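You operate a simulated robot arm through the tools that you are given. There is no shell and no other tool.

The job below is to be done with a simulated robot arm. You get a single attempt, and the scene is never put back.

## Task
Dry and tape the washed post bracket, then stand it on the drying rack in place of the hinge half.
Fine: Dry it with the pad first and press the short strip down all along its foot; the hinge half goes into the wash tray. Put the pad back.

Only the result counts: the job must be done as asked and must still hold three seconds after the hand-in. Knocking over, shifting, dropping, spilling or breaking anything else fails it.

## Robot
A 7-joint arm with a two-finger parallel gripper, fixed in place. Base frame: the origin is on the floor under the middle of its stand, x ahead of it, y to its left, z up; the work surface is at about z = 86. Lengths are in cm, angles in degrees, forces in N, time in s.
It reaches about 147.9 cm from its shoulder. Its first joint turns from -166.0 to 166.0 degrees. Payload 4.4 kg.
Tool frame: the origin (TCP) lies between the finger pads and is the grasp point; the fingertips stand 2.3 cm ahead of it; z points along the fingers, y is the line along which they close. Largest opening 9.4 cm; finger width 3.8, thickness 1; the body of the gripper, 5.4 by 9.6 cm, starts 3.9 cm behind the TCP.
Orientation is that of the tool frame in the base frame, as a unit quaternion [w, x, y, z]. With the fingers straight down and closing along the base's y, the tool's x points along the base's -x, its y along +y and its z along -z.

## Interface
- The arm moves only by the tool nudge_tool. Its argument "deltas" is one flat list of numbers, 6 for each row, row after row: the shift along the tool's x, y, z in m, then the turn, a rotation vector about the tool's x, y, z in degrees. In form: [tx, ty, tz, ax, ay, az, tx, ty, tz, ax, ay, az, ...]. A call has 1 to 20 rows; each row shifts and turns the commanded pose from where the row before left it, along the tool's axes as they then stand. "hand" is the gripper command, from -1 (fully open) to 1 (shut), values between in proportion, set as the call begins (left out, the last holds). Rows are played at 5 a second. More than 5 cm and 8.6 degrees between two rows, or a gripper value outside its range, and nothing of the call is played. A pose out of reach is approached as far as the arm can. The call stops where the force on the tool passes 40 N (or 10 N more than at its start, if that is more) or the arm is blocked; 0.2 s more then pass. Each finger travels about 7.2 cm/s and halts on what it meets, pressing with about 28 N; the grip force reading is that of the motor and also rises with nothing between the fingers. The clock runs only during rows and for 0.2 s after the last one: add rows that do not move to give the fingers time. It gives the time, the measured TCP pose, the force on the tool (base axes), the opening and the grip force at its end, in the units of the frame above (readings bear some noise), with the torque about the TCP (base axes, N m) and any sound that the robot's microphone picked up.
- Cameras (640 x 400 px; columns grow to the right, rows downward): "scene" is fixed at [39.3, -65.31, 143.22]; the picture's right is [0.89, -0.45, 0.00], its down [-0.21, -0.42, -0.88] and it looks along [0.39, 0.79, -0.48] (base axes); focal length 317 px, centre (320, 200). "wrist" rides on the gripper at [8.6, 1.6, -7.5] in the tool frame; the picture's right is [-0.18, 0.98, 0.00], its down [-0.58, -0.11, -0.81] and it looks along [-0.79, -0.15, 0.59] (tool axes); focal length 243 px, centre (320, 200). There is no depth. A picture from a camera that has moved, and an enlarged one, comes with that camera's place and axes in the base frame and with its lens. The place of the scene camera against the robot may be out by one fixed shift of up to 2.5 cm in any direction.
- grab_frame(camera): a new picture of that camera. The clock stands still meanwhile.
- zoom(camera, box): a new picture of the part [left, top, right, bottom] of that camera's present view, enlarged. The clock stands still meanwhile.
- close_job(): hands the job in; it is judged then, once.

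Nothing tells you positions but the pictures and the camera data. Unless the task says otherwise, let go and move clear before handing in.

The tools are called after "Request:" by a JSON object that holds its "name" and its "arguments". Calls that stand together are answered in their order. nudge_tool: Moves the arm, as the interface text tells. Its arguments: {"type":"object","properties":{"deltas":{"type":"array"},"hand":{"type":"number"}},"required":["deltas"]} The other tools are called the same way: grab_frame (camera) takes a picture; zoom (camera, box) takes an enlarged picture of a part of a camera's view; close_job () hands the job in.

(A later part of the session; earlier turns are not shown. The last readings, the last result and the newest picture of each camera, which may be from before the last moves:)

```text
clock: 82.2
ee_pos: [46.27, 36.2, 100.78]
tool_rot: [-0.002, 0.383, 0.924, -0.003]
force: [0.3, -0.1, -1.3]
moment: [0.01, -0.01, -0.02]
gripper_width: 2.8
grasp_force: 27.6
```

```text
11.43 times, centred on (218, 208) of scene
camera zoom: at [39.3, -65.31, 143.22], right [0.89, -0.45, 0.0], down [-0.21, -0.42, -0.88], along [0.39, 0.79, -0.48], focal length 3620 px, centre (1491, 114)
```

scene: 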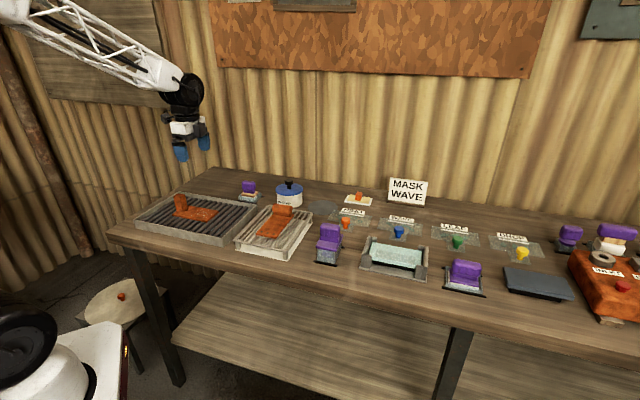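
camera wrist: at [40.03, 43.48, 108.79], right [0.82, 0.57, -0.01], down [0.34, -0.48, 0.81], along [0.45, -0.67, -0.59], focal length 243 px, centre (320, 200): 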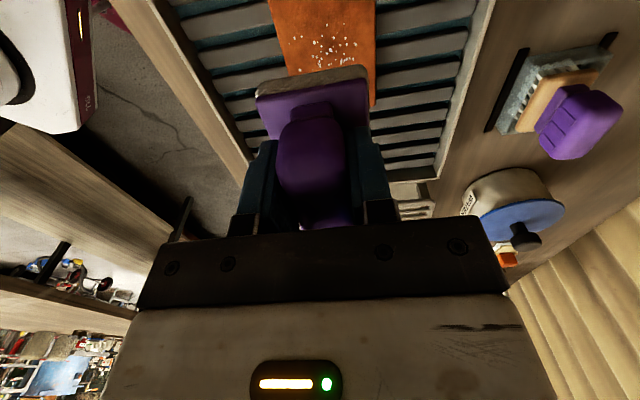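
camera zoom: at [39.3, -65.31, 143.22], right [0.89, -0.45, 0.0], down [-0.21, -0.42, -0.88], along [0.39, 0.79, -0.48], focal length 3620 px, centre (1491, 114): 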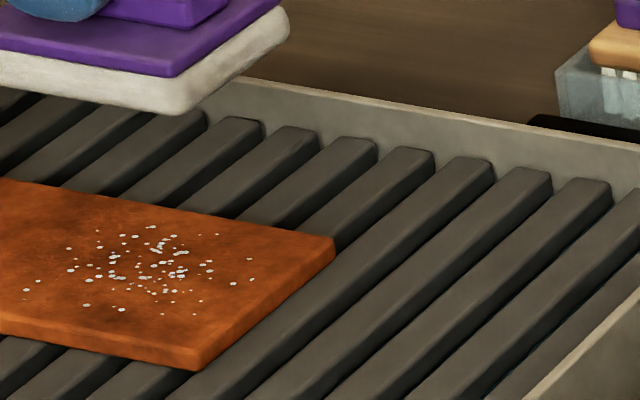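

Request:
{"name": "zoom", "arguments": {"camera": "scene", "box": [200, 205, 228, 222]}}

Request:
{"name": "grab_frame", "arguments": {"camera": "wrist"}}

```text
16.00 times, centred on (214, 214) of scene
camera zoom: at [39.3, -65.31, 143.22], right [0.89, -0.45, 0.0], down [-0.21, -0.42, -0.88], along [0.39, 0.79, -0.48], focal length 5069 px, centre (2016, -16)
```

zoom: 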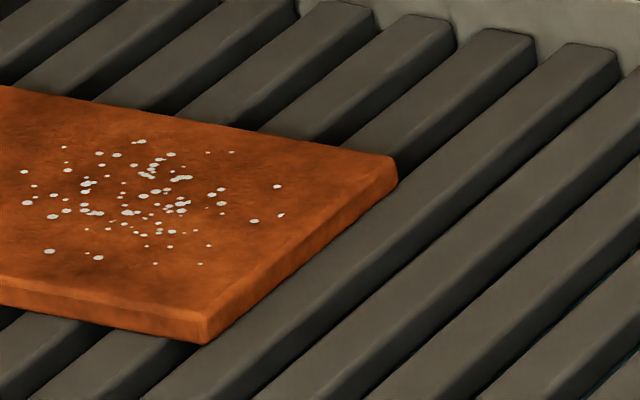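

```text
taken
camera wrist: at [41.41, 43.45, 108.15], right [0.82, 0.57, -0.01], down [0.34, -0.48, 0.81], along [0.45, -0.67, -0.59], focal length 243 px, centre (320, 200)
```

wrist: 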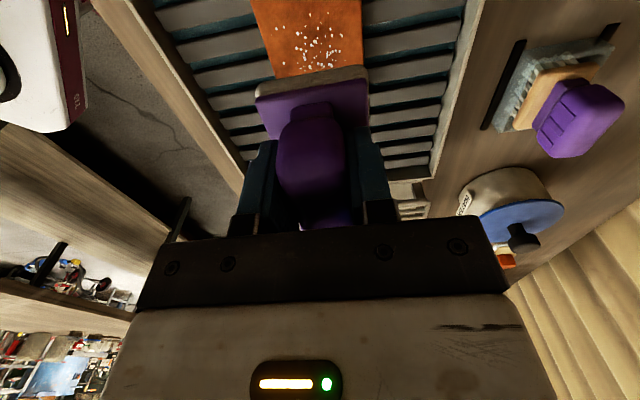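

The spots are unchanged in detail. I'll try a sustained rub: contact found in fine steps, then many light strokes along the foot.

Request:
{"name": "nudge_tool", "arguments": {"deltas": [0.002, -0.004, 0.02, 0, 0, 0, 0, 0, 0.02, 0, 0, 0, 0, 0, 0.02, 0, 0, 0, 0, 0, 0.008, 0, 0, 0, 0, 0, 0.002, 0, 0, 0, 0, 0, 0, 0, 0, 0]}}

Request:
{"name": "nudge_tool", "arguments": {"deltas": [0, 0, 0.0005, 0, 0, 0, 0, 0, 0.0005, 0, 0, 0]}}

Request:
{"name": "nudge_tool", "arguments": {"deltas": [0, 0, 0.0005, 0, 0, 0, 0, 0, 0, 0, 0, 0]}}

```text
clock: 83.7
ee_pos: [45.79, 35.67, 93.8]
tool_rot: [-0.001, 0.383, 0.924, -0.003]
force: [0.1, 0.2, -0.3]
moment: [0.0, 0.0, -0.02]
gripper_width: 2.78
grasp_force: 28.0
```

```text
clock: 84.2
ee_pos: [45.83, 35.85, 93.83]
tool_rot: [-0.001, 0.382, 0.924, -0.002]
force: [5.2, -5.6, 10.3]
moment: [-0.11, -0.44, -0.23]
gripper_width: 2.75
grasp_force: 28.1
```

```text
clock: 84.8
ee_pos: [45.79, 35.87, 93.7]
tool_rot: [0.0, 0.383, 0.924, -0.002]
force: [-10.5, -14.9, 35.1]
moment: [-0.07, -0.05, -0.08]
gripper_width: 2.78
grasp_force: 27.8
```

Request:
{"name": "nudge_tool", "arguments": {"deltas": [0, 0, -0.0006, 0, 0, 0, 0.002, 0, 0, 0, 0, 0, 0.002, 0, 0, 0, 0, 0, 0.002, 0, 0, 0, 0, 0, 0.002, 0, 0, 0, 0, 0]}}

Request:
{"name": "nudge_tool", "arguments": {"deltas": [-0.002, 0, 0, 0, 0, 0, -0.002, 0, 0, 0, 0, 0, -0.002, 0, 0, 0, 0, 0, -0.002, 0, 0, 0, 0, 0, -0.002, 0, 0, 0, 0, 0, -0.002, 0, 0, 0, 0, 0, -0.002, 0, 0, 0, 0, 0]}}

```text
clock: 86.0
ee_pos: [45.3, 36.54, 93.74]
tool_rot: [-0.001, 0.383, 0.924, -0.003]
force: [5.0, -8.8, 12.1]
moment: [0.05, -0.35, -0.18]
gripper_width: 2.76
grasp_force: 27.6
```

```text
clock: 87.7
ee_pos: [45.98, 35.48, 93.62]
tool_rot: [-0.002, 0.383, 0.924, -0.002]
force: [-1.1, 1.3, 2.0]
moment: [0.21, 0.04, 0.06]
gripper_width: 2.78
grasp_force: 27.5
```

Request:
{"name": "nudge_tool", "arguments": {"deltas": [0.002, 0, 0.0003, 0, 0, 0, 0.002, 0, 0, 0, 0, 0, 0.002, 0, 0, 0, 0, 0, 0.002, 0, 0, 0, 0, 0, 0.002, 0, 0, 0, 0, 0, 0.002, 0, 0, 0, 0, 0, 0.002, 0, 0, 0, 0, 0, 0.002, 0, 0, 0, 0, 0]}}

Request:
{"name": "nudge_tool", "arguments": {"deltas": [-0.002, 0, 0.0003, 0, 0, 0, -0.002, 0, 0, 0, 0, 0, -0.002, 0, 0, 0, 0, 0, -0.002, 0, 0, 0, 0, 0, -0.002, 0, 0, 0, 0, 0, -0.002, 0, 0, 0, 0, 0, -0.002, 0, 0, 0, 0, 0, -0.002, 0, 0, 0, 0, 0]}}

Request:
{"name": "nudge_tool", "arguments": {"deltas": [0.002, 0.0005, 0.0003, 0, 0, 0, 0.002, 0.0005, 0, 0, 0, 0, 0.002, 0.0005, 0, 0, 0, 0, 0.002, 0.0005, 0, 0, 0, 0, 0.002, 0.0005, 0, 0, 0, 0, 0.002, 0.0005, 0, 0, 0, 0, 0.002, 0.0005, 0, 0, 0, 0, 0.002, 0.0005, 0, 0, 0, 0]}}

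Request:
{"name": "zoom", "arguments": {"camera": "scene", "box": [150, 160, 250, 240]}}

```text
clock: 89.2
ee_pos: [45.39, 36.47, 93.71]
tool_rot: [-0.001, 0.383, 0.924, -0.002]
force: [0.9, -1.7, 1.2]
moment: [0.08, 0.02, -0.02]
gripper_width: 2.77
grasp_force: 28.4
stopped in row 7: the force on the tool passed its limit at 41 N (the readings are from after the stop); the commanded pose is now the measured one
```

```text
clock: 91.0
ee_pos: [46.4, 35.19, 93.6]
tool_rot: [0.0, 0.382, 0.924, -0.002]
force: [-11.2, 12.0, 18.5]
moment: [0.56, 0.33, 0.13]
gripper_width: 2.8
grasp_force: 28.0
```

```text
clock: 91.7
ee_pos: [46.31, 35.62, 93.68]
tool_rot: [0.001, 0.383, 0.924, -0.001]
force: [-0.8, -2.2, 4.0]
moment: [0.11, 0.03, 0.04]
gripper_width: 2.8
grasp_force: 28.3
stopped in row 3: the force on the tool passed its limit at 42 N (the readings are from after the stop); the commanded pose is now the measured one
```

```text
5.00 times, centred on (200, 200) of scene
camera zoom: at [39.3, -65.31, 143.22], right [0.89, -0.45, 0.0], down [-0.21, -0.42, -0.88], along [0.39, 0.79, -0.48], focal length 1584 px, centre (920, 200)
```

zoom: 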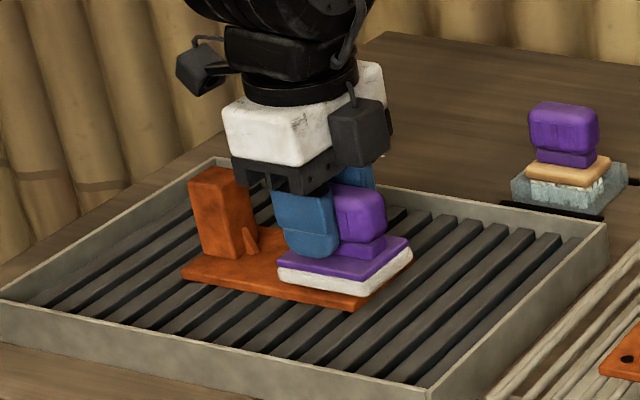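

Request:
{"name": "nudge_tool", "arguments": {"deltas": [0, 0, -0.01, 0, 0, 0, 0, 0, -0.02, 0, 0, 0, 0, 0, -0.02, 0, 0, 0, 0, 0, -0.02, 0, 0, 0, 0, 0, 0, 0, 0, 0]}}

Request:
{"name": "zoom", "arguments": {"camera": "scene", "box": [200, 205, 228, 222]}}

```text
clock: 92.9
ee_pos: [46.34, 35.69, 100.48]
tool_rot: [0.0, 0.382, 0.924, -0.001]
force: [-0.3, -0.1, -1.1]
moment: [0.04, 0.01, -0.02]
gripper_width: 2.79
grasp_force: 28.0
```

```text
16.00 times, centred on (214, 214) of scene
camera zoom: at [39.3, -65.31, 143.22], right [0.89, -0.45, 0.0], down [-0.21, -0.42, -0.88], along [0.39, 0.79, -0.48], focal length 5069 px, centre (2016, -16)
```

zoom: 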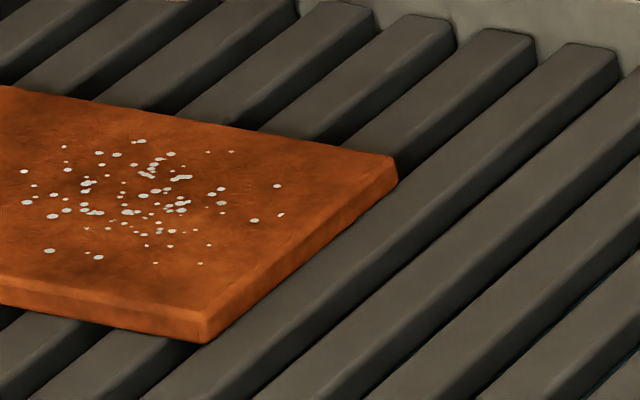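

Still unchanged. I'll try longer strokes along the free length of the foot, at a light, finely-set contact.

Request:
{"name": "nudge_tool", "arguments": {"deltas": [0.01, 0.002, 0.02, 0, 0, 0, 0.01, 0, 0.02, 0, 0, 0, 0.008, 0, 0.015, 0, 0, 0, 0, 0, 0.01, 0, 0, 0, 0, 0, 0.003, 0, 0, 0, 0, 0, 0, 0, 0, 0]}}

Request:
{"name": "zoom", "arguments": {"camera": "scene", "box": [150, 160, 250, 240]}}

```text
clock: 94.3
ee_pos: [44.41, 37.72, 93.68]
tool_rot: [-0.001, 0.383, 0.924, -0.001]
force: [-0.5, 0.1, -1.0]
moment: [-0.01, -0.02, 0.01]
gripper_width: 2.78
grasp_force: 27.9
```

```text
5.00 times, centred on (200, 200) of scene
camera zoom: at [39.3, -65.31, 143.22], right [0.89, -0.45, 0.0], down [-0.21, -0.42, -0.88], along [0.39, 0.79, -0.48], focal length 1584 px, centre (920, 200)
```

zoom: 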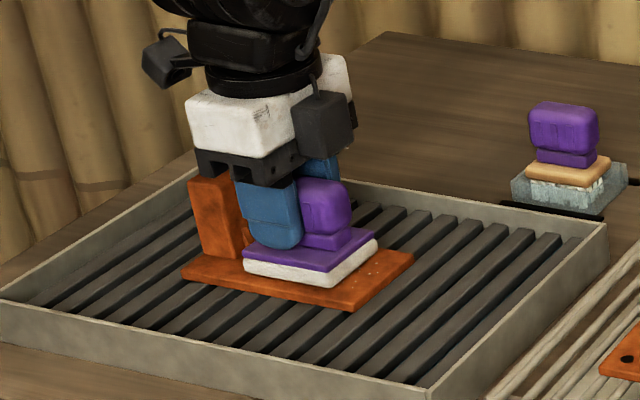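

Request:
{"name": "nudge_tool", "arguments": {"deltas": [0, 0, 0.0003, 0, 0, 0, 0, 0, 0.0003, 0, 0, 0, 0, 0, 0, 0, 0, 0]}}

Request:
{"name": "nudge_tool", "arguments": {"deltas": [-0.004, 0, 0, 0, 0, 0, -0.005, 0, 0, 0, 0, 0, -0.005, 0, 0, 0, 0, 0, -0.005, 0, 0, 0, 0, 0, -0.005, 0, 0, 0, 0, 0, -0.005, 0, 0, 0, 0, 0, -0.005, 0, 0, 0, 0, 0, -0.005, 0, 0, 0, 0, 0, -0.005, 0, 0, 0, 0, 0]}}

```text
clock: 95.1
ee_pos: [44.37, 37.8, 93.7]
tool_rot: [0.0, 0.383, 0.924, -0.001]
force: [-0.2, -0.7, -1.6]
moment: [0.04, 0.0, -0.01]
gripper_width: 2.78
grasp_force: 27.8
```

```text
clock: 97.1
ee_pos: [47.52, 34.62, 93.8]
tool_rot: [-0.001, 0.382, 0.924, 0.0]
force: [-0.1, 0.2, -1.7]
moment: [0.01, 0.02, -0.02]
gripper_width: 2.78
grasp_force: 28.3
```

Request:
{"name": "nudge_tool", "arguments": {"deltas": [0.005, 0, 0.0005, 0, 0, 0, 0.005, 0, 0.0003, 0, 0, 0, 0, 0, 0.0003, 0, 0, 0]}}

Request:
{"name": "nudge_tool", "arguments": {"deltas": [0.005, 0, 0.0003, 0, 0, 0, 0.005, 0, 0, 0, 0, 0, 0.005, 0, 0, 0, 0, 0, 0.005, 0, 0, 0, 0, 0, 0.005, 0, 0, 0, 0, 0, 0.005, 0, 0, 0, 0, 0]}}

```text
clock: 97.9
ee_pos: [46.95, 35.4, 93.58]
tool_rot: [0.0, 0.383, 0.924, -0.001]
force: [0.0, 0.4, -1.8]
moment: [-0.01, 0.03, 0.02]
gripper_width: 2.79
grasp_force: 27.9
```

```text
clock: 99.3
ee_pos: [44.73, 37.36, 93.71]
tool_rot: [-0.001, 0.383, 0.924, -0.002]
force: [-0.1, 0.0, -0.6]
moment: [-0.01, 0.0, -0.02]
gripper_width: 2.79
grasp_force: 28.1
```

Request:
{"name": "nudge_tool", "arguments": {"deltas": [-0.003, 0, 0.0004, 0, 0, 0, -0.005, 0, 0, 0, 0, 0, -0.005, 0, 0, 0, 0, 0]}}

Request:
{"name": "nudge_tool", "arguments": {"deltas": [-0.005, 0, 0, 0, 0, 0, -0.005, 0, 0, 0, 0, 0, -0.005, 0, 0, 0, 0, 0, -0.005, 0, 0, 0, 0, 0, -0.005, 0, 0, 0, 0, 0]}}

Request:
{"name": "nudge_tool", "arguments": {"deltas": [0.005, 0, 0.0002, 0, 0, 0, 0.005, 0, 0, 0, 0, 0, 0.005, 0, 0, 0, 0, 0, 0.005, 0, 0, 0, 0, 0, 0.005, 0, 0, 0, 0, 0, 0.005, 0, 0, 0, 0, 0, 0.005, 0, 0, 0, 0, 0]}}

```text
clock: 100.1
ee_pos: [45.68, 36.56, 93.53]
tool_rot: [-0.001, 0.382, 0.924, -0.001]
force: [0.2, 0.5, -1.7]
moment: [0.04, 0.02, -0.03]
gripper_width: 2.76
grasp_force: 27.9
```

```text
clock: 101.3
ee_pos: [47.55, 34.68, 93.65]
tool_rot: [0.0, 0.382, 0.924, -0.001]
force: [-0.4, -0.4, -1.3]
moment: [0.0, 0.02, 0.02]
gripper_width: 2.8
grasp_force: 27.7
```

```text
clock: 102.8
ee_pos: [45.15, 37.06, 93.61]
tool_rot: [0.0, 0.383, 0.924, 0.0]
force: [-1.3, -2.9, 4.8]
moment: [-0.03, 0.2, 0.06]
gripper_width: 2.79
grasp_force: 27.6
stopped in row 7: the force on the tool passed its limit at 41 N (the readings are from after the stop); the commanded pose is now the measured one
```

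Request:
{"name": "nudge_tool", "arguments": {"deltas": [0, 0, -0.01, 0, 0, 0, 0, 0, -0.02, 0, 0, 0, 0, 0, -0.02, 0, 0, 0, 0, 0, -0.02, 0, 0, 0, 0, 0, 0, 0, 0, 0]}}

Request:
{"name": "zoom", "arguments": {"camera": "scene", "box": [200, 205, 228, 222]}}

Request:
{"name": "zoom", "arguments": {"camera": "scene", "box": [150, 140, 250, 220]}}

```text
clock: 104.0
ee_pos: [45.23, 37.03, 100.71]
tool_rot: [0.001, 0.383, 0.924, -0.001]
force: [-0.3, 0.0, -1.5]
moment: [0.03, 0.0, 0.0]
gripper_width: 2.78
grasp_force: 28.4
```

```text
16.00 times, centred on (214, 214) of scene
camera zoom: at [39.3, -65.31, 143.22], right [0.89, -0.45, 0.0], down [-0.21, -0.42, -0.88], along [0.39, 0.79, -0.48], focal length 5069 px, centre (2016, -16)
```

zoom: 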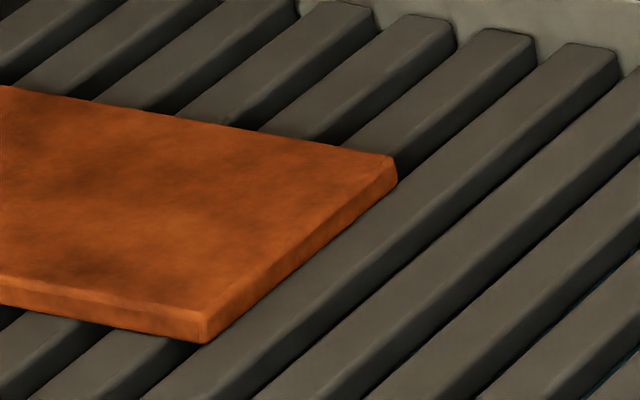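

```text
5.00 times, centred on (200, 180) of scene
camera zoom: at [39.3, -65.31, 143.22], right [0.89, -0.45, 0.0], down [-0.21, -0.42, -0.88], along [0.39, 0.79, -0.48], focal length 1584 px, centre (920, 300)
```

zoom: 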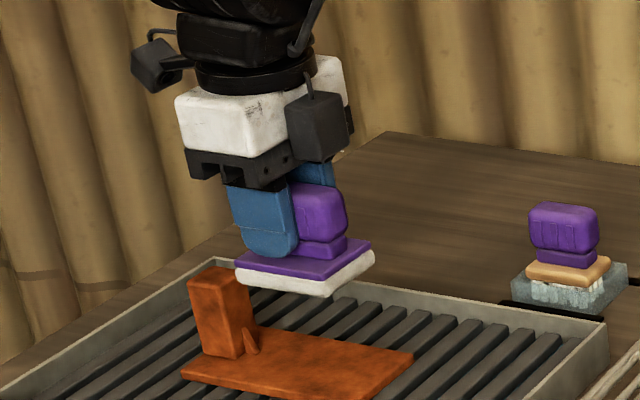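

The water spots are gone — the foot is dry. I'll verify the whole foot, then carry the pad back to its holder.

Request:
{"name": "nudge_tool", "arguments": {"deltas": [0, 0, -0.01, 0, 0, 0, 0, 0, -0.02, 0, 0, 0, 0, 0, -0.02, 0, 0, 0, 0, 0, -0.015, 0, 0, 0, 0, 0, -0.005, 0, 0, 0, 0, 0, 0, 0, 0, 0]}}

Request:
{"name": "zoom", "arguments": {"camera": "scene", "box": [160, 180, 230, 235]}}

Request:
{"name": "grab_frame", "arguments": {"camera": "wrist"}}

```text
clock: 105.5
ee_pos: [45.13, 37.15, 107.59]
tool_rot: [0.001, 0.383, 0.924, 0.0]
force: [0.3, -0.1, -1.4]
moment: [0.0, 0.0, 0.01]
gripper_width: 2.79
grasp_force: 27.9
```

```text
7.27 times, centred on (195, 208) of scene
camera zoom: at [39.3, -65.31, 143.22], right [0.89, -0.45, 0.0], down [-0.21, -0.42, -0.88], along [0.39, 0.79, -0.48], focal length 2304 px, centre (1229, 146)
```

zoom: 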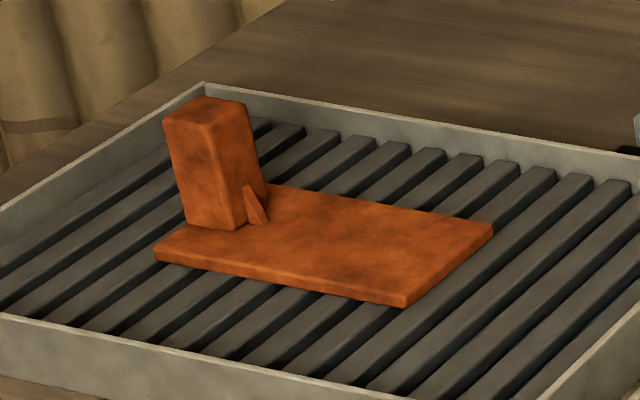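

```text
taken
camera wrist: at [40.23, 44.48, 114.97], right [0.83, 0.56, 0.0], down [0.33, -0.49, 0.81], along [0.46, -0.67, -0.59], focal length 243 px, centre (320, 200)
```

wrist: 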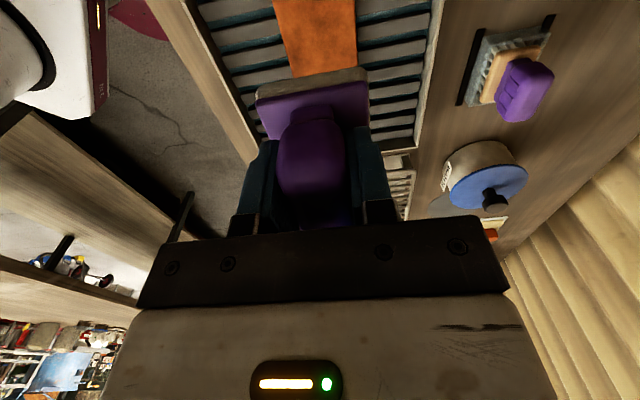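

Fully dry, and the bracket has not moved. Carrying the pad back to its holder.

Request:
{"name": "nudge_tool", "arguments": {"deltas": [-0.01, -0.0022, 0, 0, 0, 0, -0.02, -0.0022, 0, 0, 0, 0, -0.03, -0.0022, 0, 0, 0, 0, -0.03, -0.0022, 0, 0, 0, 0, -0.03, -0.0022, 0, 0, 0, 0, -0.03, -0.0022, 0, 0, 0, 0, -0.03, -0.0022, 0, 0, 0, 0, -0.03, -0.0022, 0, 0, 0, 0, -0.03, -0.0022, 0, 0, 0, 0, -0.03, -0.0022, 0, 0, 0, 0, -0.03, -0.0022, 0, 0, 0, 0, -0.03, -0.0022, 0, 0, 0, 0, -0.03, -0.0022, 0, 0, 0, 0, -0.03, -0.0022, 0, 0, 0, 0, -0.03, -0.0022, 0, 0, 0, 0, -0.03, -0.0022, 0, 0, 0, 0, -0.03, -0.0022, 0, 0, 0, 0, -0.03, -0.0022, 0, 0, 0, 0, -0.03, -0.0022, 0, 0, 0, 0, -0.03, -0.0022, 0, 0, 0, 0]}}

Request:
{"name": "nudge_tool", "arguments": {"deltas": [-0.03, 0, 0, 0, 0, 0, -0.03, 0, 0, 0, 0, 0, -0.03, 0, 0, 0, 0, 0, -0.03, 0, 0, 0, 0, 0, -0.03, 0, 0, 0, 0, 0, -0.03, 0, 0, 0, 0, 0, -0.03, 0, 0, 0, 0, 0, -0.025, 0, 0, 0, 0, 0, -0.015, 0, 0, 0, 0, 0, -0.01, 0, 0, 0, 0, 0, -0.006, 0, 0, 0, 0, 0, 0, 0, 0, 0, 0, 0]}}

Request:
{"name": "grab_frame", "arguments": {"camera": "wrist"}}

Request:
{"name": "zoom", "arguments": {"camera": "scene", "box": [400, 120, 560, 305]}}

```text
clock: 109.7
ee_pos: [82.33, -6.31, 107.68]
tool_rot: [0.0, 0.383, 0.924, 0.0]
force: [-0.4, -0.1, -1.3]
moment: [0.04, 0.04, 0.04]
gripper_width: 2.79
grasp_force: 27.9
```

```text
clock: 112.2
ee_pos: [101.05, -24.99, 107.77]
tool_rot: [0.0, 0.383, 0.924, -0.001]
force: [-0.1, 0.7, -1.2]
moment: [0.01, 0.04, -0.01]
gripper_width: 2.78
grasp_force: 28.1
```

```text
taken
camera wrist: at [96.18, -17.67, 115.13], right [0.83, 0.56, 0.0], down [0.33, -0.49, 0.81], along [0.46, -0.67, -0.59], focal length 243 px, centre (320, 200)
```

wrist: 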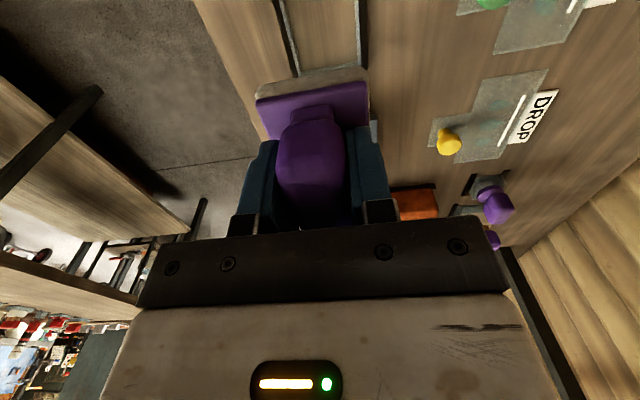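

```text
2.16 times, centred on (480, 212) of scene
camera zoom: at [39.3, -65.31, 143.22], right [0.89, -0.45, 0.0], down [-0.21, -0.42, -0.88], along [0.39, 0.79, -0.48], focal length 685 px, centre (-26, 173)
```

zoom: 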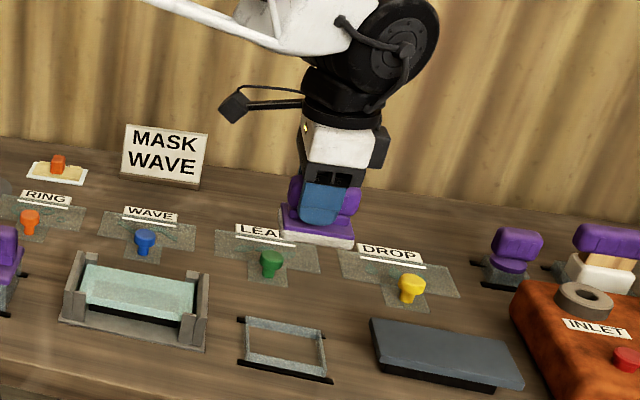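

Request:
{"name": "nudge_tool", "arguments": {"deltas": [-0.0014, 0.0015, 0.01, 0, 0, 0, 0, 0, 0.02, 0, 0, 0, 0, 0, 0.02, 0, 0, 0, 0, 0, 0.02, 0, 0, 0, 0, 0, 0.02, 0, 0, 0, 0, 0, 0.02, 0, 0, 0, 0, 0, 0.015, 0, 0, 0, 0, 0, 0.008, 0, 0, 0, 0, 0, 0, 0, 0, 0]}}

Request:
{"name": "zoom", "arguments": {"camera": "scene", "box": [415, 225, 515, 305]}}

Request:
{"name": "grab_frame", "arguments": {"camera": "wrist"}}

```text
clock: 114.2
ee_pos: [101.51, -25.07, 94.5]
tool_rot: [0.0, 0.382, 0.924, 0.0]
force: [-0.3, 0.2, -1.4]
moment: [0.04, -0.03, 0.02]
gripper_width: 2.77
grasp_force: 28.0
```

```text
5.00 times, centred on (465, 265) of scene
camera zoom: at [39.3, -65.31, 143.22], right [0.89, -0.45, 0.0], down [-0.21, -0.42, -0.88], along [0.39, 0.79, -0.48], focal length 1584 px, centre (-405, -125)
```

zoom: 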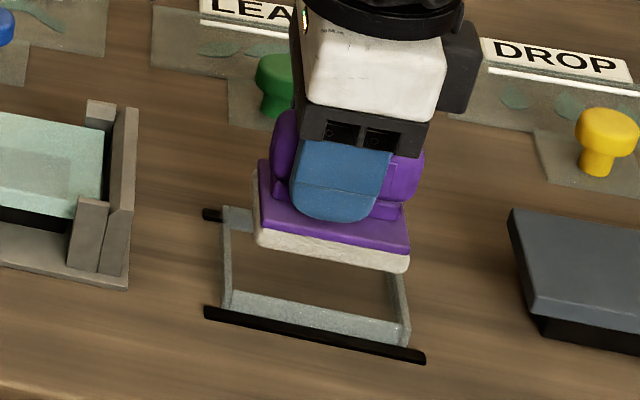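

```text
taken
camera wrist: at [96.5, -17.78, 101.85], right [0.83, 0.56, 0.0], down [0.33, -0.49, 0.81], along [0.46, -0.67, -0.59], focal length 243 px, centre (320, 200)
```

wrist: 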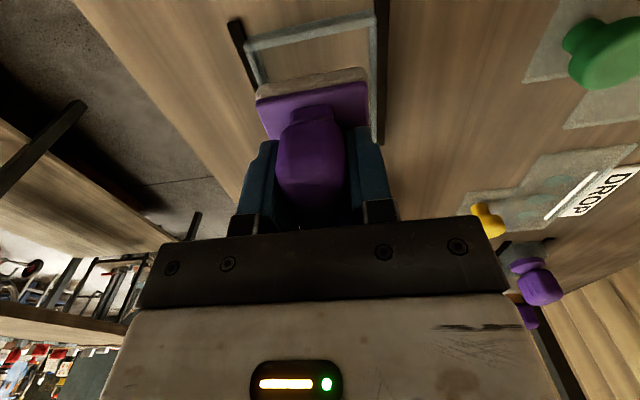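

The pad is lined up over its holder. Lower it in slowly until it touches the bottom.

Request:
{"name": "nudge_tool", "arguments": {"deltas": [0, 0, 0.01, 0, 0, 0, 0, 0, 0.01, 0, 0, 0, 0, 0, 0.005, 0, 0, 0, 0, 0, 0, 0, 0, 0]}}

Request:
{"name": "zoom", "arguments": {"camera": "scene", "box": [415, 225, 515, 305]}}

Request:
{"name": "grab_frame", "arguments": {"camera": "wrist"}}

```text
clock: 115.2
ee_pos: [101.34, -25.03, 92.06]
tool_rot: [0.001, 0.382, 0.924, -0.001]
force: [0.5, 0.2, -1.1]
moment: [-0.01, 0.02, 0.02]
gripper_width: 2.8
grasp_force: 27.6
```

```text
5.00 times, centred on (465, 265) of scene
camera zoom: at [39.3, -65.31, 143.22], right [0.89, -0.45, 0.0], down [-0.21, -0.42, -0.88], along [0.39, 0.79, -0.48], focal length 1584 px, centre (-405, -125)
```

zoom: 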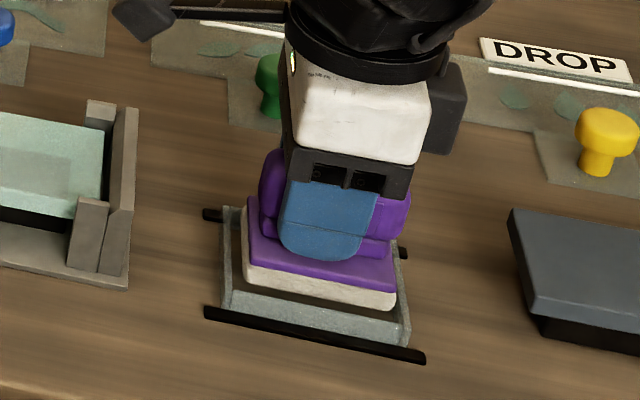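

```text
taken
camera wrist: at [96.42, -17.76, 99.4], right [0.83, 0.56, 0.0], down [0.33, -0.49, 0.81], along [0.46, -0.67, -0.59], focal length 243 px, centre (320, 200)
```

wrist: 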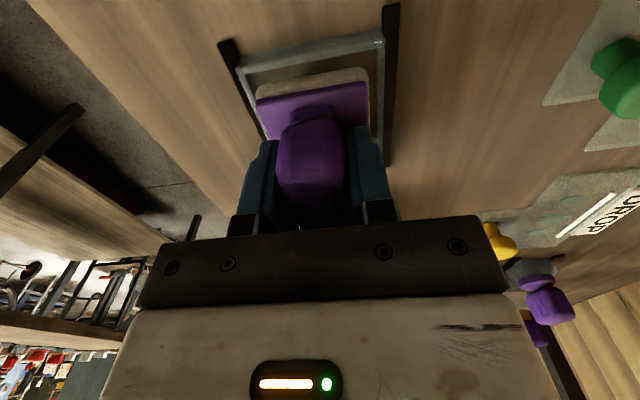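

Request:
{"name": "nudge_tool", "arguments": {"deltas": [0, 0, 0.005, 0, 0, 0, 0, 0, 0.004, 0, 0, 0, 0, 0, 0.003, 0, 0, 0, 0, 0, 0, 0, 0, 0]}}

Request:
{"name": "nudge_tool", "arguments": {"deltas": [0, 0, 0.002, 0, 0, 0, 0, 0, 0.001, 0, 0, 0]}}

Request:
{"name": "zoom", "arguments": {"camera": "scene", "box": [415, 225, 515, 305]}}

```text
clock: 116.2
ee_pos: [101.38, -25.03, 90.76]
tool_rot: [0.0, 0.383, 0.924, -0.001]
force: [-0.5, -0.5, -1.3]
moment: [0.03, 0.02, -0.01]
gripper_width: 2.78
grasp_force: 28.2
```

```text
clock: 116.8
ee_pos: [101.27, -24.99, 90.54]
tool_rot: [0.001, 0.383, 0.924, 0.0]
force: [-13.1, 2.9, 17.0]
moment: [0.58, 0.94, 0.16]
gripper_width: 2.76
grasp_force: 28.3
```

```text
5.00 times, centred on (465, 265) of scene
camera zoom: at [39.3, -65.31, 143.22], right [0.89, -0.45, 0.0], down [-0.21, -0.42, -0.88], along [0.39, 0.79, -0.48], focal length 1584 px, centre (-405, -125)
```

zoom: 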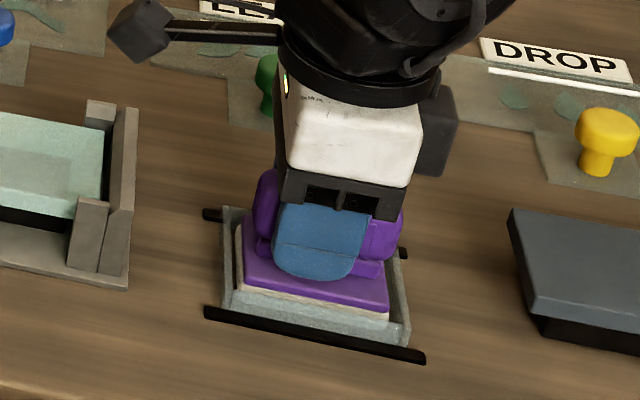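

The pad is seated like before. I'll ease off, open slightly, rise, then open fully.

Request:
{"name": "nudge_tool", "arguments": {"deltas": [0, 0, -0.0006, 0, 0, 0, 0, 0, 0, 0, 0, 0]}}

Request:
{"name": "nudge_tool", "arguments": {"deltas": [0, 0, 0, 0, 0, 0, 0, 0, 0, 0, 0, 0, 0, 0, 0, 0, 0, 0, 0, 0, 0, 0, 0, 0], "hand": 0.1}}

Request:
{"name": "nudge_tool", "arguments": {"deltas": [0, 0, -0.003, 0, 0, 0, 0, 0, -0.005, 0, 0, 0, 0, 0, -0.01, 0, 0, 0, 0, 0, -0.02, 0, 0, 0, 0, 0, -0.03, 0, 0, 0, 0, 0, -0.04, 0, 0, 0, 0, 0, -0.04, 0, 0, 0, 0, 0, -0.04, 0, 0, 0, 0, 0, 0, 0, 0, 0]}}

Request:
{"name": "zoom", "arguments": {"camera": "scene", "box": [415, 225, 515, 305]}}

Request:
{"name": "zoom", "arguments": {"camera": "scene", "box": [435, 250, 495, 305]}}

```text
clock: 117.5
ee_pos: [101.32, -24.99, 90.55]
tool_rot: [0.001, 0.383, 0.924, -0.001]
force: [-0.8, -9.2, 14.1]
moment: [0.06, 0.2, 0.11]
gripper_width: 2.79
grasp_force: 27.7
```

```text
clock: 118.5
ee_pos: [101.36, -24.95, 90.61]
tool_rot: [0.001, 0.382, 0.924, -0.001]
force: [0.6, -0.2, 0.5]
moment: [0.01, 0.0, 0.02]
gripper_width: 4.24
grasp_force: 0.0
```

```text
clock: 120.5
ee_pos: [101.48, -25.0, 109.2]
tool_rot: [0.0, 0.383, 0.924, -0.001]
force: [-0.5, 0.4, 0.2]
moment: [-0.02, 0.01, 0.0]
gripper_width: 4.22
grasp_force: 0.0
```

```text
5.00 times, centred on (465, 265) of scene
camera zoom: at [39.3, -65.31, 143.22], right [0.89, -0.45, 0.0], down [-0.21, -0.42, -0.88], along [0.39, 0.79, -0.48], focal length 1584 px, centre (-405, -125)
```

zoom: 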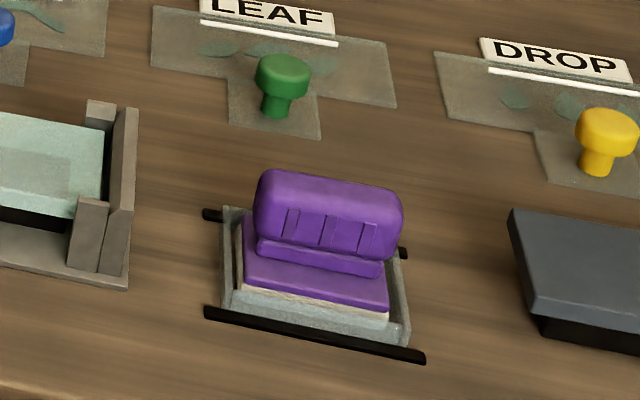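

```text
7.27 times, centred on (465, 278) of scene
camera zoom: at [39.3, -65.31, 143.22], right [0.89, -0.45, 0.0], down [-0.21, -0.42, -0.88], along [0.39, 0.79, -0.48], focal length 2304 px, centre (-734, -364)
```

zoom: 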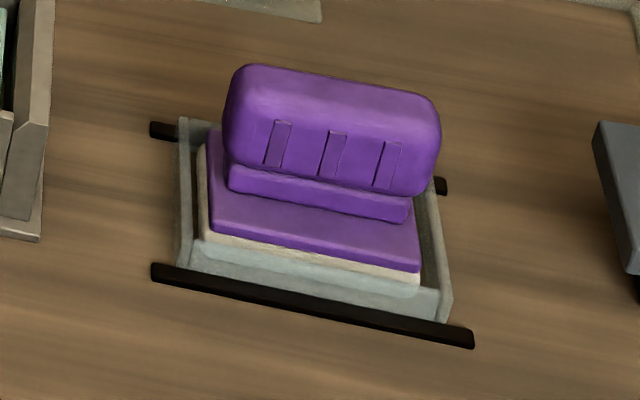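

The pad is back exactly where it was. Now I'll open and go over the tape strip, with the fingers set to close along the bench's length, to inspect its tab.

Request:
{"name": "nudge_tool", "arguments": {"deltas": [0, 0, 0, 0, 0, -8.2, 0, 0, 0, 0, 0, -8.2, 0, 0, 0, 0, 0, -8.2, 0, 0, 0, 0, 0, -8.2, 0, 0, 0, 0, 0, -8.2, 0, 0, 0, 0, 0, -8.2, 0, 0, 0, 0, 0, -8.2, 0, 0, 0, 0, 0, -8.2, 0, 0, 0, 0, 0, -8.2, 0, 0, 0, 0, 0, -8.2, 0, 0, 0, 0, 0, -8.0]}}

Request:
{"name": "nudge_tool", "arguments": {"deltas": [-0.03237, 0.03164, 0, 0, 0, 0, -0.03237, 0.03164, 0, 0, 0, 0, -0.03237, 0.03164, 0, 0, 0, 0, -0.03237, 0.03164, 0, 0, 0, 0, -0.03237, 0.03164, 0, 0, 0, 0, -0.03237, 0.03164, 0, 0, 0, 0, -0.03237, 0.03164, 0, 0, 0, 0, -0.03237, 0.03164, 0, 0, 0, 0, -0.03237, 0.03164, 0, 0, 0, 0, -0.03237, 0.03164, 0, 0, 0, 0, -0.02, 0.03164, 0, 0, 0, 0, 0, 0, 0.03, 0, 0, 0, 0, 0, 0, 0, 0, 0], "hand": -0.3}}

Request:
{"name": "grab_frame", "arguments": {"camera": "wrist"}}

Request:
{"name": "grab_frame", "arguments": {"camera": "scene"}}

```text
clock: 122.8
ee_pos: [101.21, -25.04, 109.19]
tool_rot: [0.001, -0.383, 0.924, 0.0]
force: [-0.2, 0.1, 0.4]
moment: [-0.04, 0.05, -0.01]
gripper_width: 4.24
grasp_force: 0.2
```

```text
clock: 125.7
ee_pos: [100.79, 23.78, 106.07]
tool_rot: [0.0, -0.383, 0.924, -0.001]
force: [-0.4, -0.4, 0.3]
moment: [-0.01, 0.01, 0.02]
gripper_width: 6.09
grasp_force: 0.0
```

```text
taken
camera wrist: at [93.63, 18.92, 113.43], right [-0.56, 0.83, 0.0], down [0.49, 0.33, 0.81], along [0.67, 0.46, -0.59], focal length 243 px, centre (320, 200)
```

wrist: 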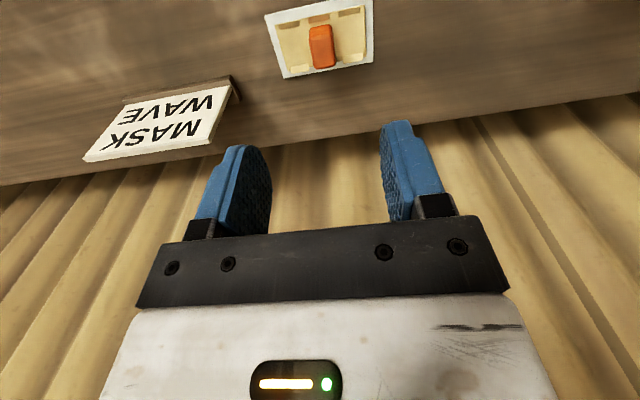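

```text
taken
```

scene: 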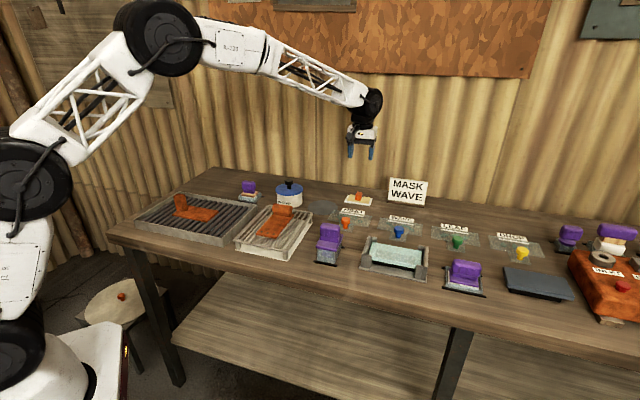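

Request:
{"name": "zoom", "arguments": {"camera": "wrist", "box": [250, 0, 390, 88]}}

Request:
{"name": "zoom", "arguments": {"camera": "scene", "box": [335, 180, 383, 212]}}

```text
4.55 times, centred on (320, 44) of wrist
camera zoom: at [93.63, 18.92, 113.43], right [-0.56, 0.83, 0.0], down [0.49, 0.33, 0.81], along [0.67, 0.46, -0.59], focal length 1103 px, centre (320, 909)
```

zoom: 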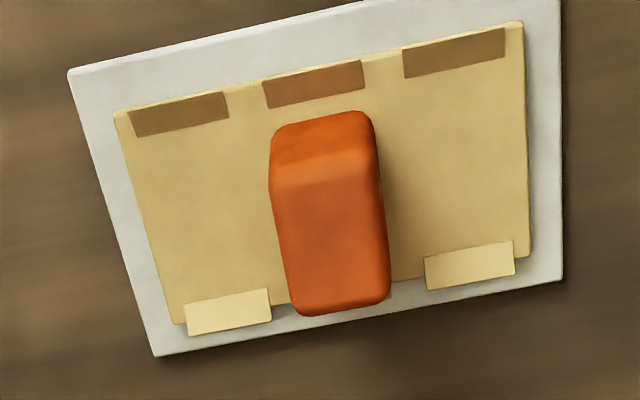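

```text
12.50 times, centred on (359, 196) of scene
camera zoom: at [39.3, -65.31, 143.22], right [0.89, -0.45, 0.0], down [-0.21, -0.42, -0.88], along [0.39, 0.79, -0.48], focal length 3960 px, centre (-168, 250)
```

zoom: 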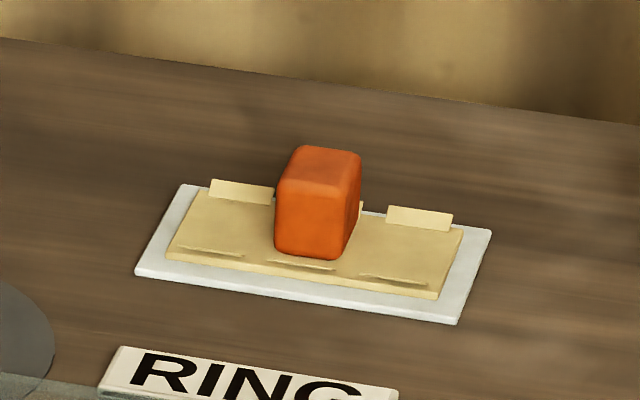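

The strip (8.3 × 4.4 cm) lies squarely under the tool with raised flaps along both long edges, and a 2.0 × 2.7 × 2.1 cm orange tab in its middle. I'll centre over the tab, narrow the fingers and go down.

Request:
{"name": "nudge_tool", "arguments": {"deltas": [-0.0139, 0.001, 0.04, 0, 0, 0, 0, 0, 0.04, 0, 0, 0, 0, 0, 0.03, 0, 0, 0, 0, 0, 0, 0, 0, 0], "hand": 0.34}}

Request:
{"name": "grab_frame", "arguments": {"camera": "wrist"}}

Request:
{"name": "zoom", "arguments": {"camera": "scene", "box": [320, 160, 400, 220]}}

```text
clock: 126.7
ee_pos: [101.73, 24.91, 95.07]
tool_rot: [0.0, -0.383, 0.924, -0.001]
force: [-0.6, 0.3, 0.1]
moment: [-0.01, 0.01, 0.0]
gripper_width: 3.1
grasp_force: 0.1
```

```text
taken
camera wrist: at [94.45, 20.01, 102.51], right [-0.56, 0.83, 0.0], down [0.49, 0.33, 0.81], along [0.67, 0.46, -0.59], focal length 243 px, centre (320, 200)
```

wrist: 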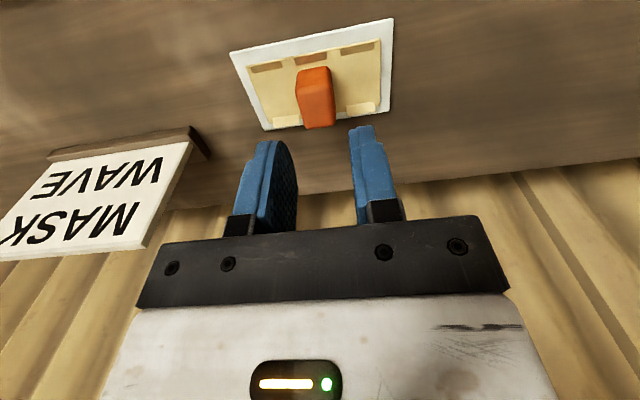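

```text
6.67 times, centred on (360, 190) of scene
camera zoom: at [39.3, -65.31, 143.22], right [0.89, -0.45, 0.0], down [-0.21, -0.42, -0.88], along [0.39, 0.79, -0.48], focal length 2112 px, centre (53, 267)
```

zoom: 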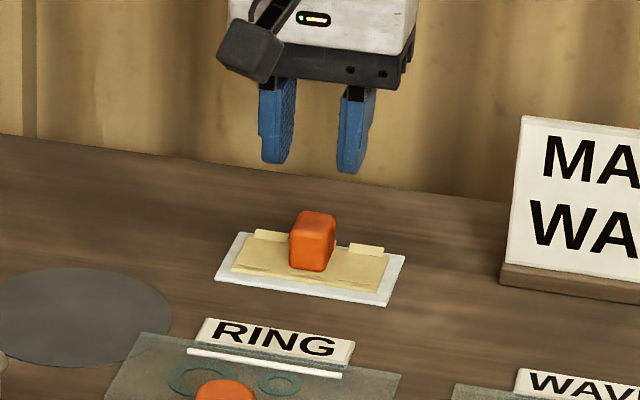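

Request:
{"name": "nudge_tool", "arguments": {"deltas": [0, -0.001, 0.02, 0, 0, 0, 0, 0, 0.015, 0, 0, 0, 0, 0, 0.01, 0, 0, 0, 0, 0, 0.006, 0, 0, 0, 0, 0, 0, 0, 0, 0]}}

Request:
{"name": "grab_frame", "arguments": {"camera": "wrist"}}

Request:
{"name": "zoom", "arguments": {"camera": "scene", "box": [335, 172, 383, 212]}}

```text
clock: 127.8
ee_pos: [101.88, 24.89, 90.06]
tool_rot: [0.0, -0.383, 0.924, -0.001]
force: [-0.6, 0.4, 0.6]
moment: [0.0, 0.03, -0.01]
gripper_width: 3.1
grasp_force: 0.1
```

```text
taken
camera wrist: at [94.67, 19.91, 97.56], right [-0.56, 0.83, 0.0], down [0.49, 0.33, 0.81], along [0.67, 0.46, -0.59], focal length 243 px, centre (320, 200)
```

wrist: 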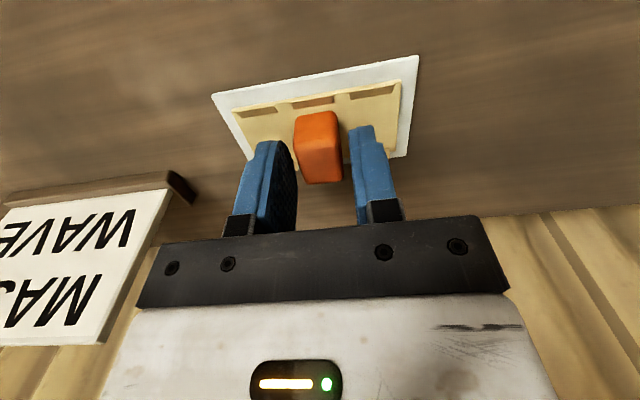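

```text
10.00 times, centred on (359, 192) of scene
camera zoom: at [39.3, -65.31, 143.22], right [0.89, -0.45, 0.0], down [-0.21, -0.42, -0.88], along [0.39, 0.79, -0.48], focal length 3168 px, centre (-70, 280)
```

zoom: 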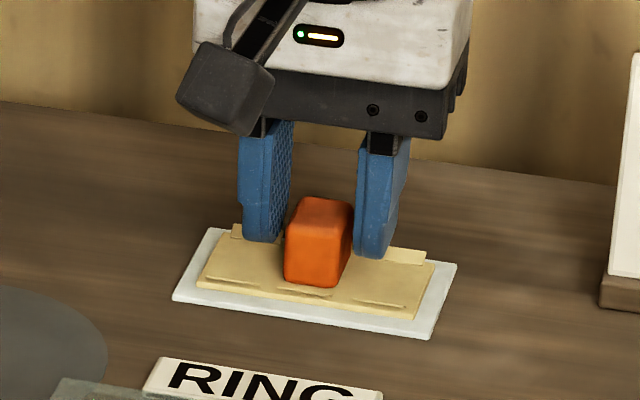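

Request:
{"name": "nudge_tool", "arguments": {"deltas": [0, 0, 0.0035, 0, 0, 0, 0, 0, 0, 0, 0, 0]}}

Request:
{"name": "nudge_tool", "arguments": {"deltas": [0, 0, 0, 0, 0, 0, 0, 0, 0, 0, 0, 0, 0, 0, 0, 0, 0, 0, 0, 0, 0, 0, 0, 0, 0, 0, 0, 0, 0, 0], "hand": 1}}

Request:
{"name": "zoom", "arguments": {"camera": "scene", "box": [335, 172, 383, 212]}}

Request:
{"name": "grab_frame", "arguments": {"camera": "wrist"}}

```text
clock: 128.4
ee_pos: [101.99, 24.79, 89.83]
tool_rot: [0.0, -0.382, 0.924, -0.001]
force: [0.1, 0.4, -0.6]
moment: [-0.03, 0.01, -0.05]
gripper_width: 3.11
grasp_force: 0.1
```

```text
clock: 129.7
ee_pos: [102.03, 24.98, 89.9]
tool_rot: [0.001, -0.382, 0.924, 0.0]
force: [0.3, 0.4, 1.6]
moment: [0.01, 0.04, -0.02]
gripper_width: 2.09
grasp_force: 28.3
```

```text
10.00 times, centred on (359, 192) of scene
camera zoom: at [39.3, -65.31, 143.22], right [0.89, -0.45, 0.0], down [-0.21, -0.42, -0.88], along [0.39, 0.79, -0.48], focal length 3168 px, centre (-70, 280)
```

zoom: 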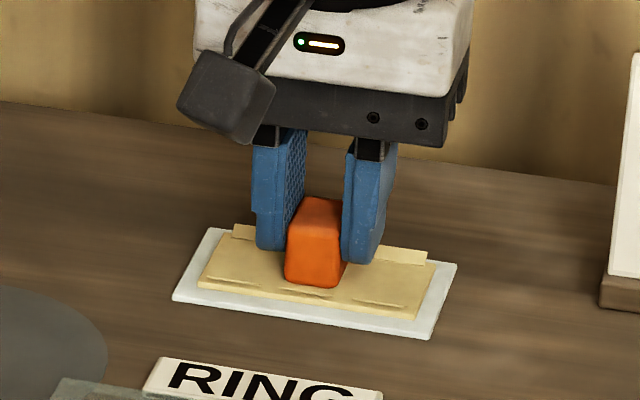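

```text
taken
camera wrist: at [94.72, 19.92, 97.24], right [-0.56, 0.83, 0.0], down [0.49, 0.33, 0.81], along [0.67, 0.46, -0.59], focal length 243 px, centre (320, 200)
```

wrist: 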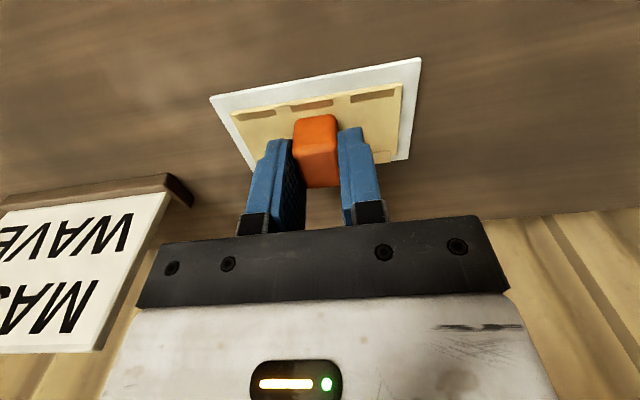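

Tab gripped (2.1 cm). Lift slowly and watch that only the strip comes off the card.

Request:
{"name": "nudge_tool", "arguments": {"deltas": [0, 0, -0.002, 0, 0, 0, 0, 0, -0.002, 0, 0, 0, 0, 0, -0.002, 0, 0, 0, 0, 0, -0.002, 0, 0, 0, 0, 0, -0.002, 0, 0, 0]}}

Request:
{"name": "zoom", "arguments": {"camera": "scene", "box": [335, 172, 383, 212]}}

```text
clock: 130.8
ee_pos: [102.06, 24.83, 90.6]
tool_rot: [-0.001, -0.381, 0.924, -0.002]
force: [0.7, -0.5, 0.6]
moment: [-0.02, -0.03, 0.01]
gripper_width: 2.12
grasp_force: 28.4
```

```text
10.00 times, centred on (359, 192) of scene
camera zoom: at [39.3, -65.31, 143.22], right [0.89, -0.45, 0.0], down [-0.21, -0.42, -0.88], along [0.39, 0.79, -0.48], focal length 3168 px, centre (-70, 280)
```

zoom: 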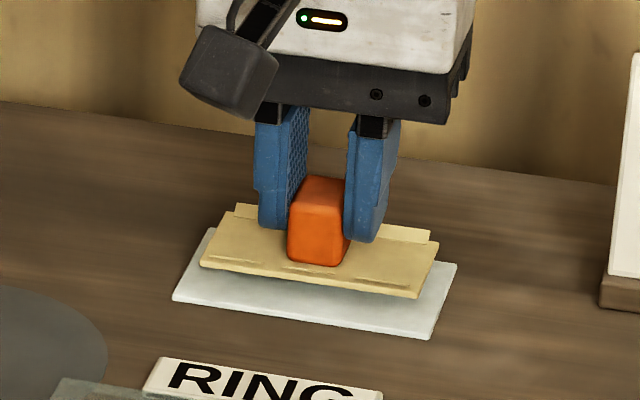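

The strip is off and the card stays put. Continue lifting.

Request:
{"name": "nudge_tool", "arguments": {"deltas": [0, 0, -0.004, 0, 0, 0, 0, 0, -0.007, 0, 0, 0, 0, 0, -0.01, 0, 0, 0, 0, 0, -0.015, 0, 0, 0, 0, 0, -0.02, 0, 0, 0, 0, 0, -0.02, 0, 0, 0, 0, 0, -0.02, 0, 0, 0, 0, 0, -0.02, 0, 0, 0, 0, 0, -0.02, 0, 0, 0, 0, 0, -0.02, 0, 0, 0, 0, 0, -0.01, 0, 0, 0, 0, 0, -0.005, 0, 0, 0, 0, 0, 0, 0, 0, 0]}}

Request:
{"name": "grab_frame", "arguments": {"camera": "wrist"}}

Request:
{"name": "zoom", "arguments": {"camera": "scene", "box": [310, 130, 410, 210]}}

```text
clock: 133.7
ee_pos: [102.0, 24.89, 107.88]
tool_rot: [0.001, -0.383, 0.924, -0.001]
force: [0.4, 0.6, 0.2]
moment: [0.0, 0.01, -0.05]
gripper_width: 2.08
grasp_force: 28.1
```

```text
taken
camera wrist: at [94.76, 19.91, 115.31], right [-0.56, 0.83, 0.0], down [0.49, 0.33, 0.81], along [0.67, 0.46, -0.59], focal length 243 px, centre (320, 200)
```

wrist: 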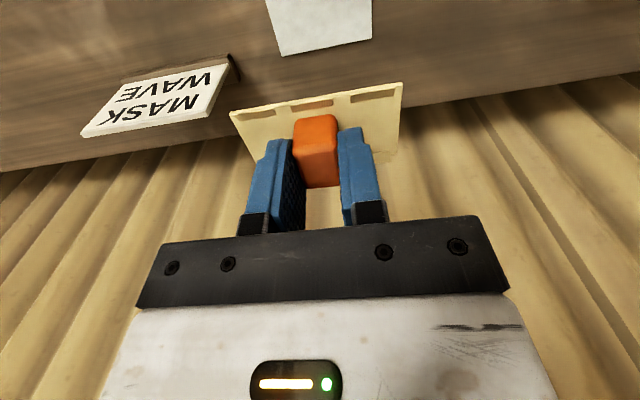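

```text
5.00 times, centred on (360, 170) of scene
camera zoom: at [39.3, -65.31, 143.22], right [0.89, -0.45, 0.0], down [-0.21, -0.42, -0.88], along [0.39, 0.79, -0.48], focal length 1584 px, centre (120, 350)
```

zoom: 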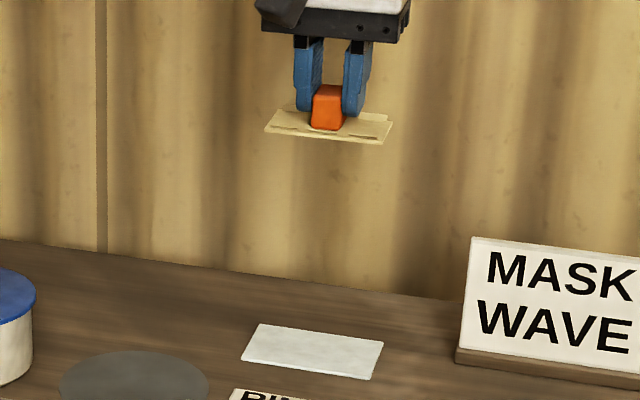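

The strip is held square and centred. I'll carry it to just in front of the bracket's foot at a safe height and check the alignment there.

Request:
{"name": "nudge_tool", "arguments": {"deltas": [0.005, 0.0073, 0, 0, 0, 0, 0.0107, 0.0146, 0, 0, 0, 0, 0.0178, 0.0243, 0, 0, 0, 0, 0.0178, 0.0243, 0, 0, 0, 0, 0.0178, 0.0243, 0, 0, 0, 0, 0.0178, 0.0243, 0, 0, 0, 0, 0.0178, 0.0243, 0, 0, 0, 0, 0.0178, 0.0243, 0, 0, 0, 0, 0.0178, 0.0243, 0, 0, 0, 0, 0.0178, 0.0243, 0, 0, 0, 0, 0.0178, 0.0243, 0, 0, 0, 0, 0.0178, 0.0243, 0, 0, 0, 0, 0.0178, 0.0243, 0, 0, 0, 0, 0.0178, 0.0243, 0, 0, 0, 0, 0.0178, 0.0243, 0, 0, 0, 0, 0.0178, 0.0243, 0, 0, 0, 0, 0.0178, 0.0243, 0, 0, 0, 0, 0.0178, 0.0243, 0, 0, 0, 0, 0.0178, 0.0243, 0, 0, 0, 0, 0.0178, 0.0243, 0, 0, 0, 0]}}

Request:
{"name": "nudge_tool", "arguments": {"deltas": [0.0107, 0.0146, 0, 0, 0, 0, 0.006, 0.008, 0, 0, 0, 0, 0.003, 0.004, 0, 0, 0, 0, 0, 0, 0, 0, 0, 0]}}

Request:
{"name": "grab_frame", "arguments": {"camera": "wrist"}}

Request:
{"name": "grab_frame", "arguments": {"camera": "scene"}}

```text
clock: 137.8
ee_pos: [45.88, 33.76, 107.92]
tool_rot: [0.0, -0.383, 0.924, -0.001]
force: [0.0, -0.6, 1.1]
moment: [0.0, -0.04, 0.02]
gripper_width: 2.09
grasp_force: 28.5
```

```text
clock: 138.8
ee_pos: [42.58, 34.07, 107.82]
tool_rot: [0.001, -0.383, 0.924, -0.002]
force: [0.0, -0.1, -0.5]
moment: [0.02, 0.01, 0.0]
gripper_width: 2.1
grasp_force: 28.0
```

```text
taken
camera wrist: at [35.22, 29.09, 115.28], right [-0.56, 0.83, 0.0], down [0.49, 0.33, 0.81], along [0.67, 0.46, -0.59], focal length 243 px, centre (320, 200)
```

wrist: 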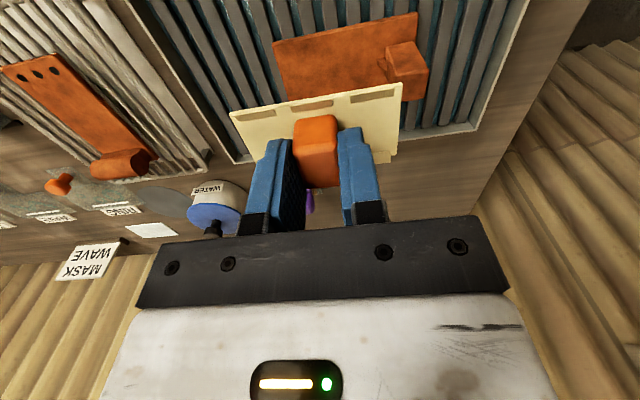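

```text
taken
```

scene: 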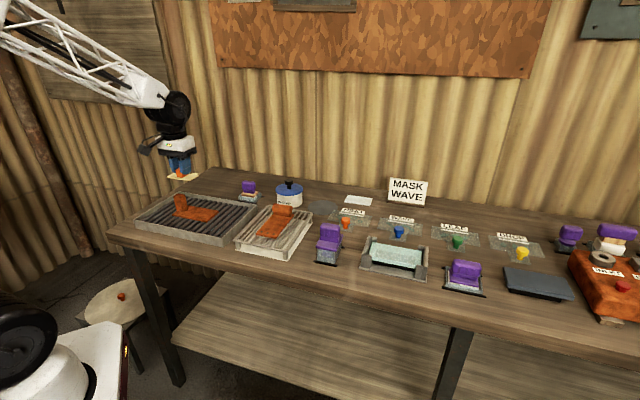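

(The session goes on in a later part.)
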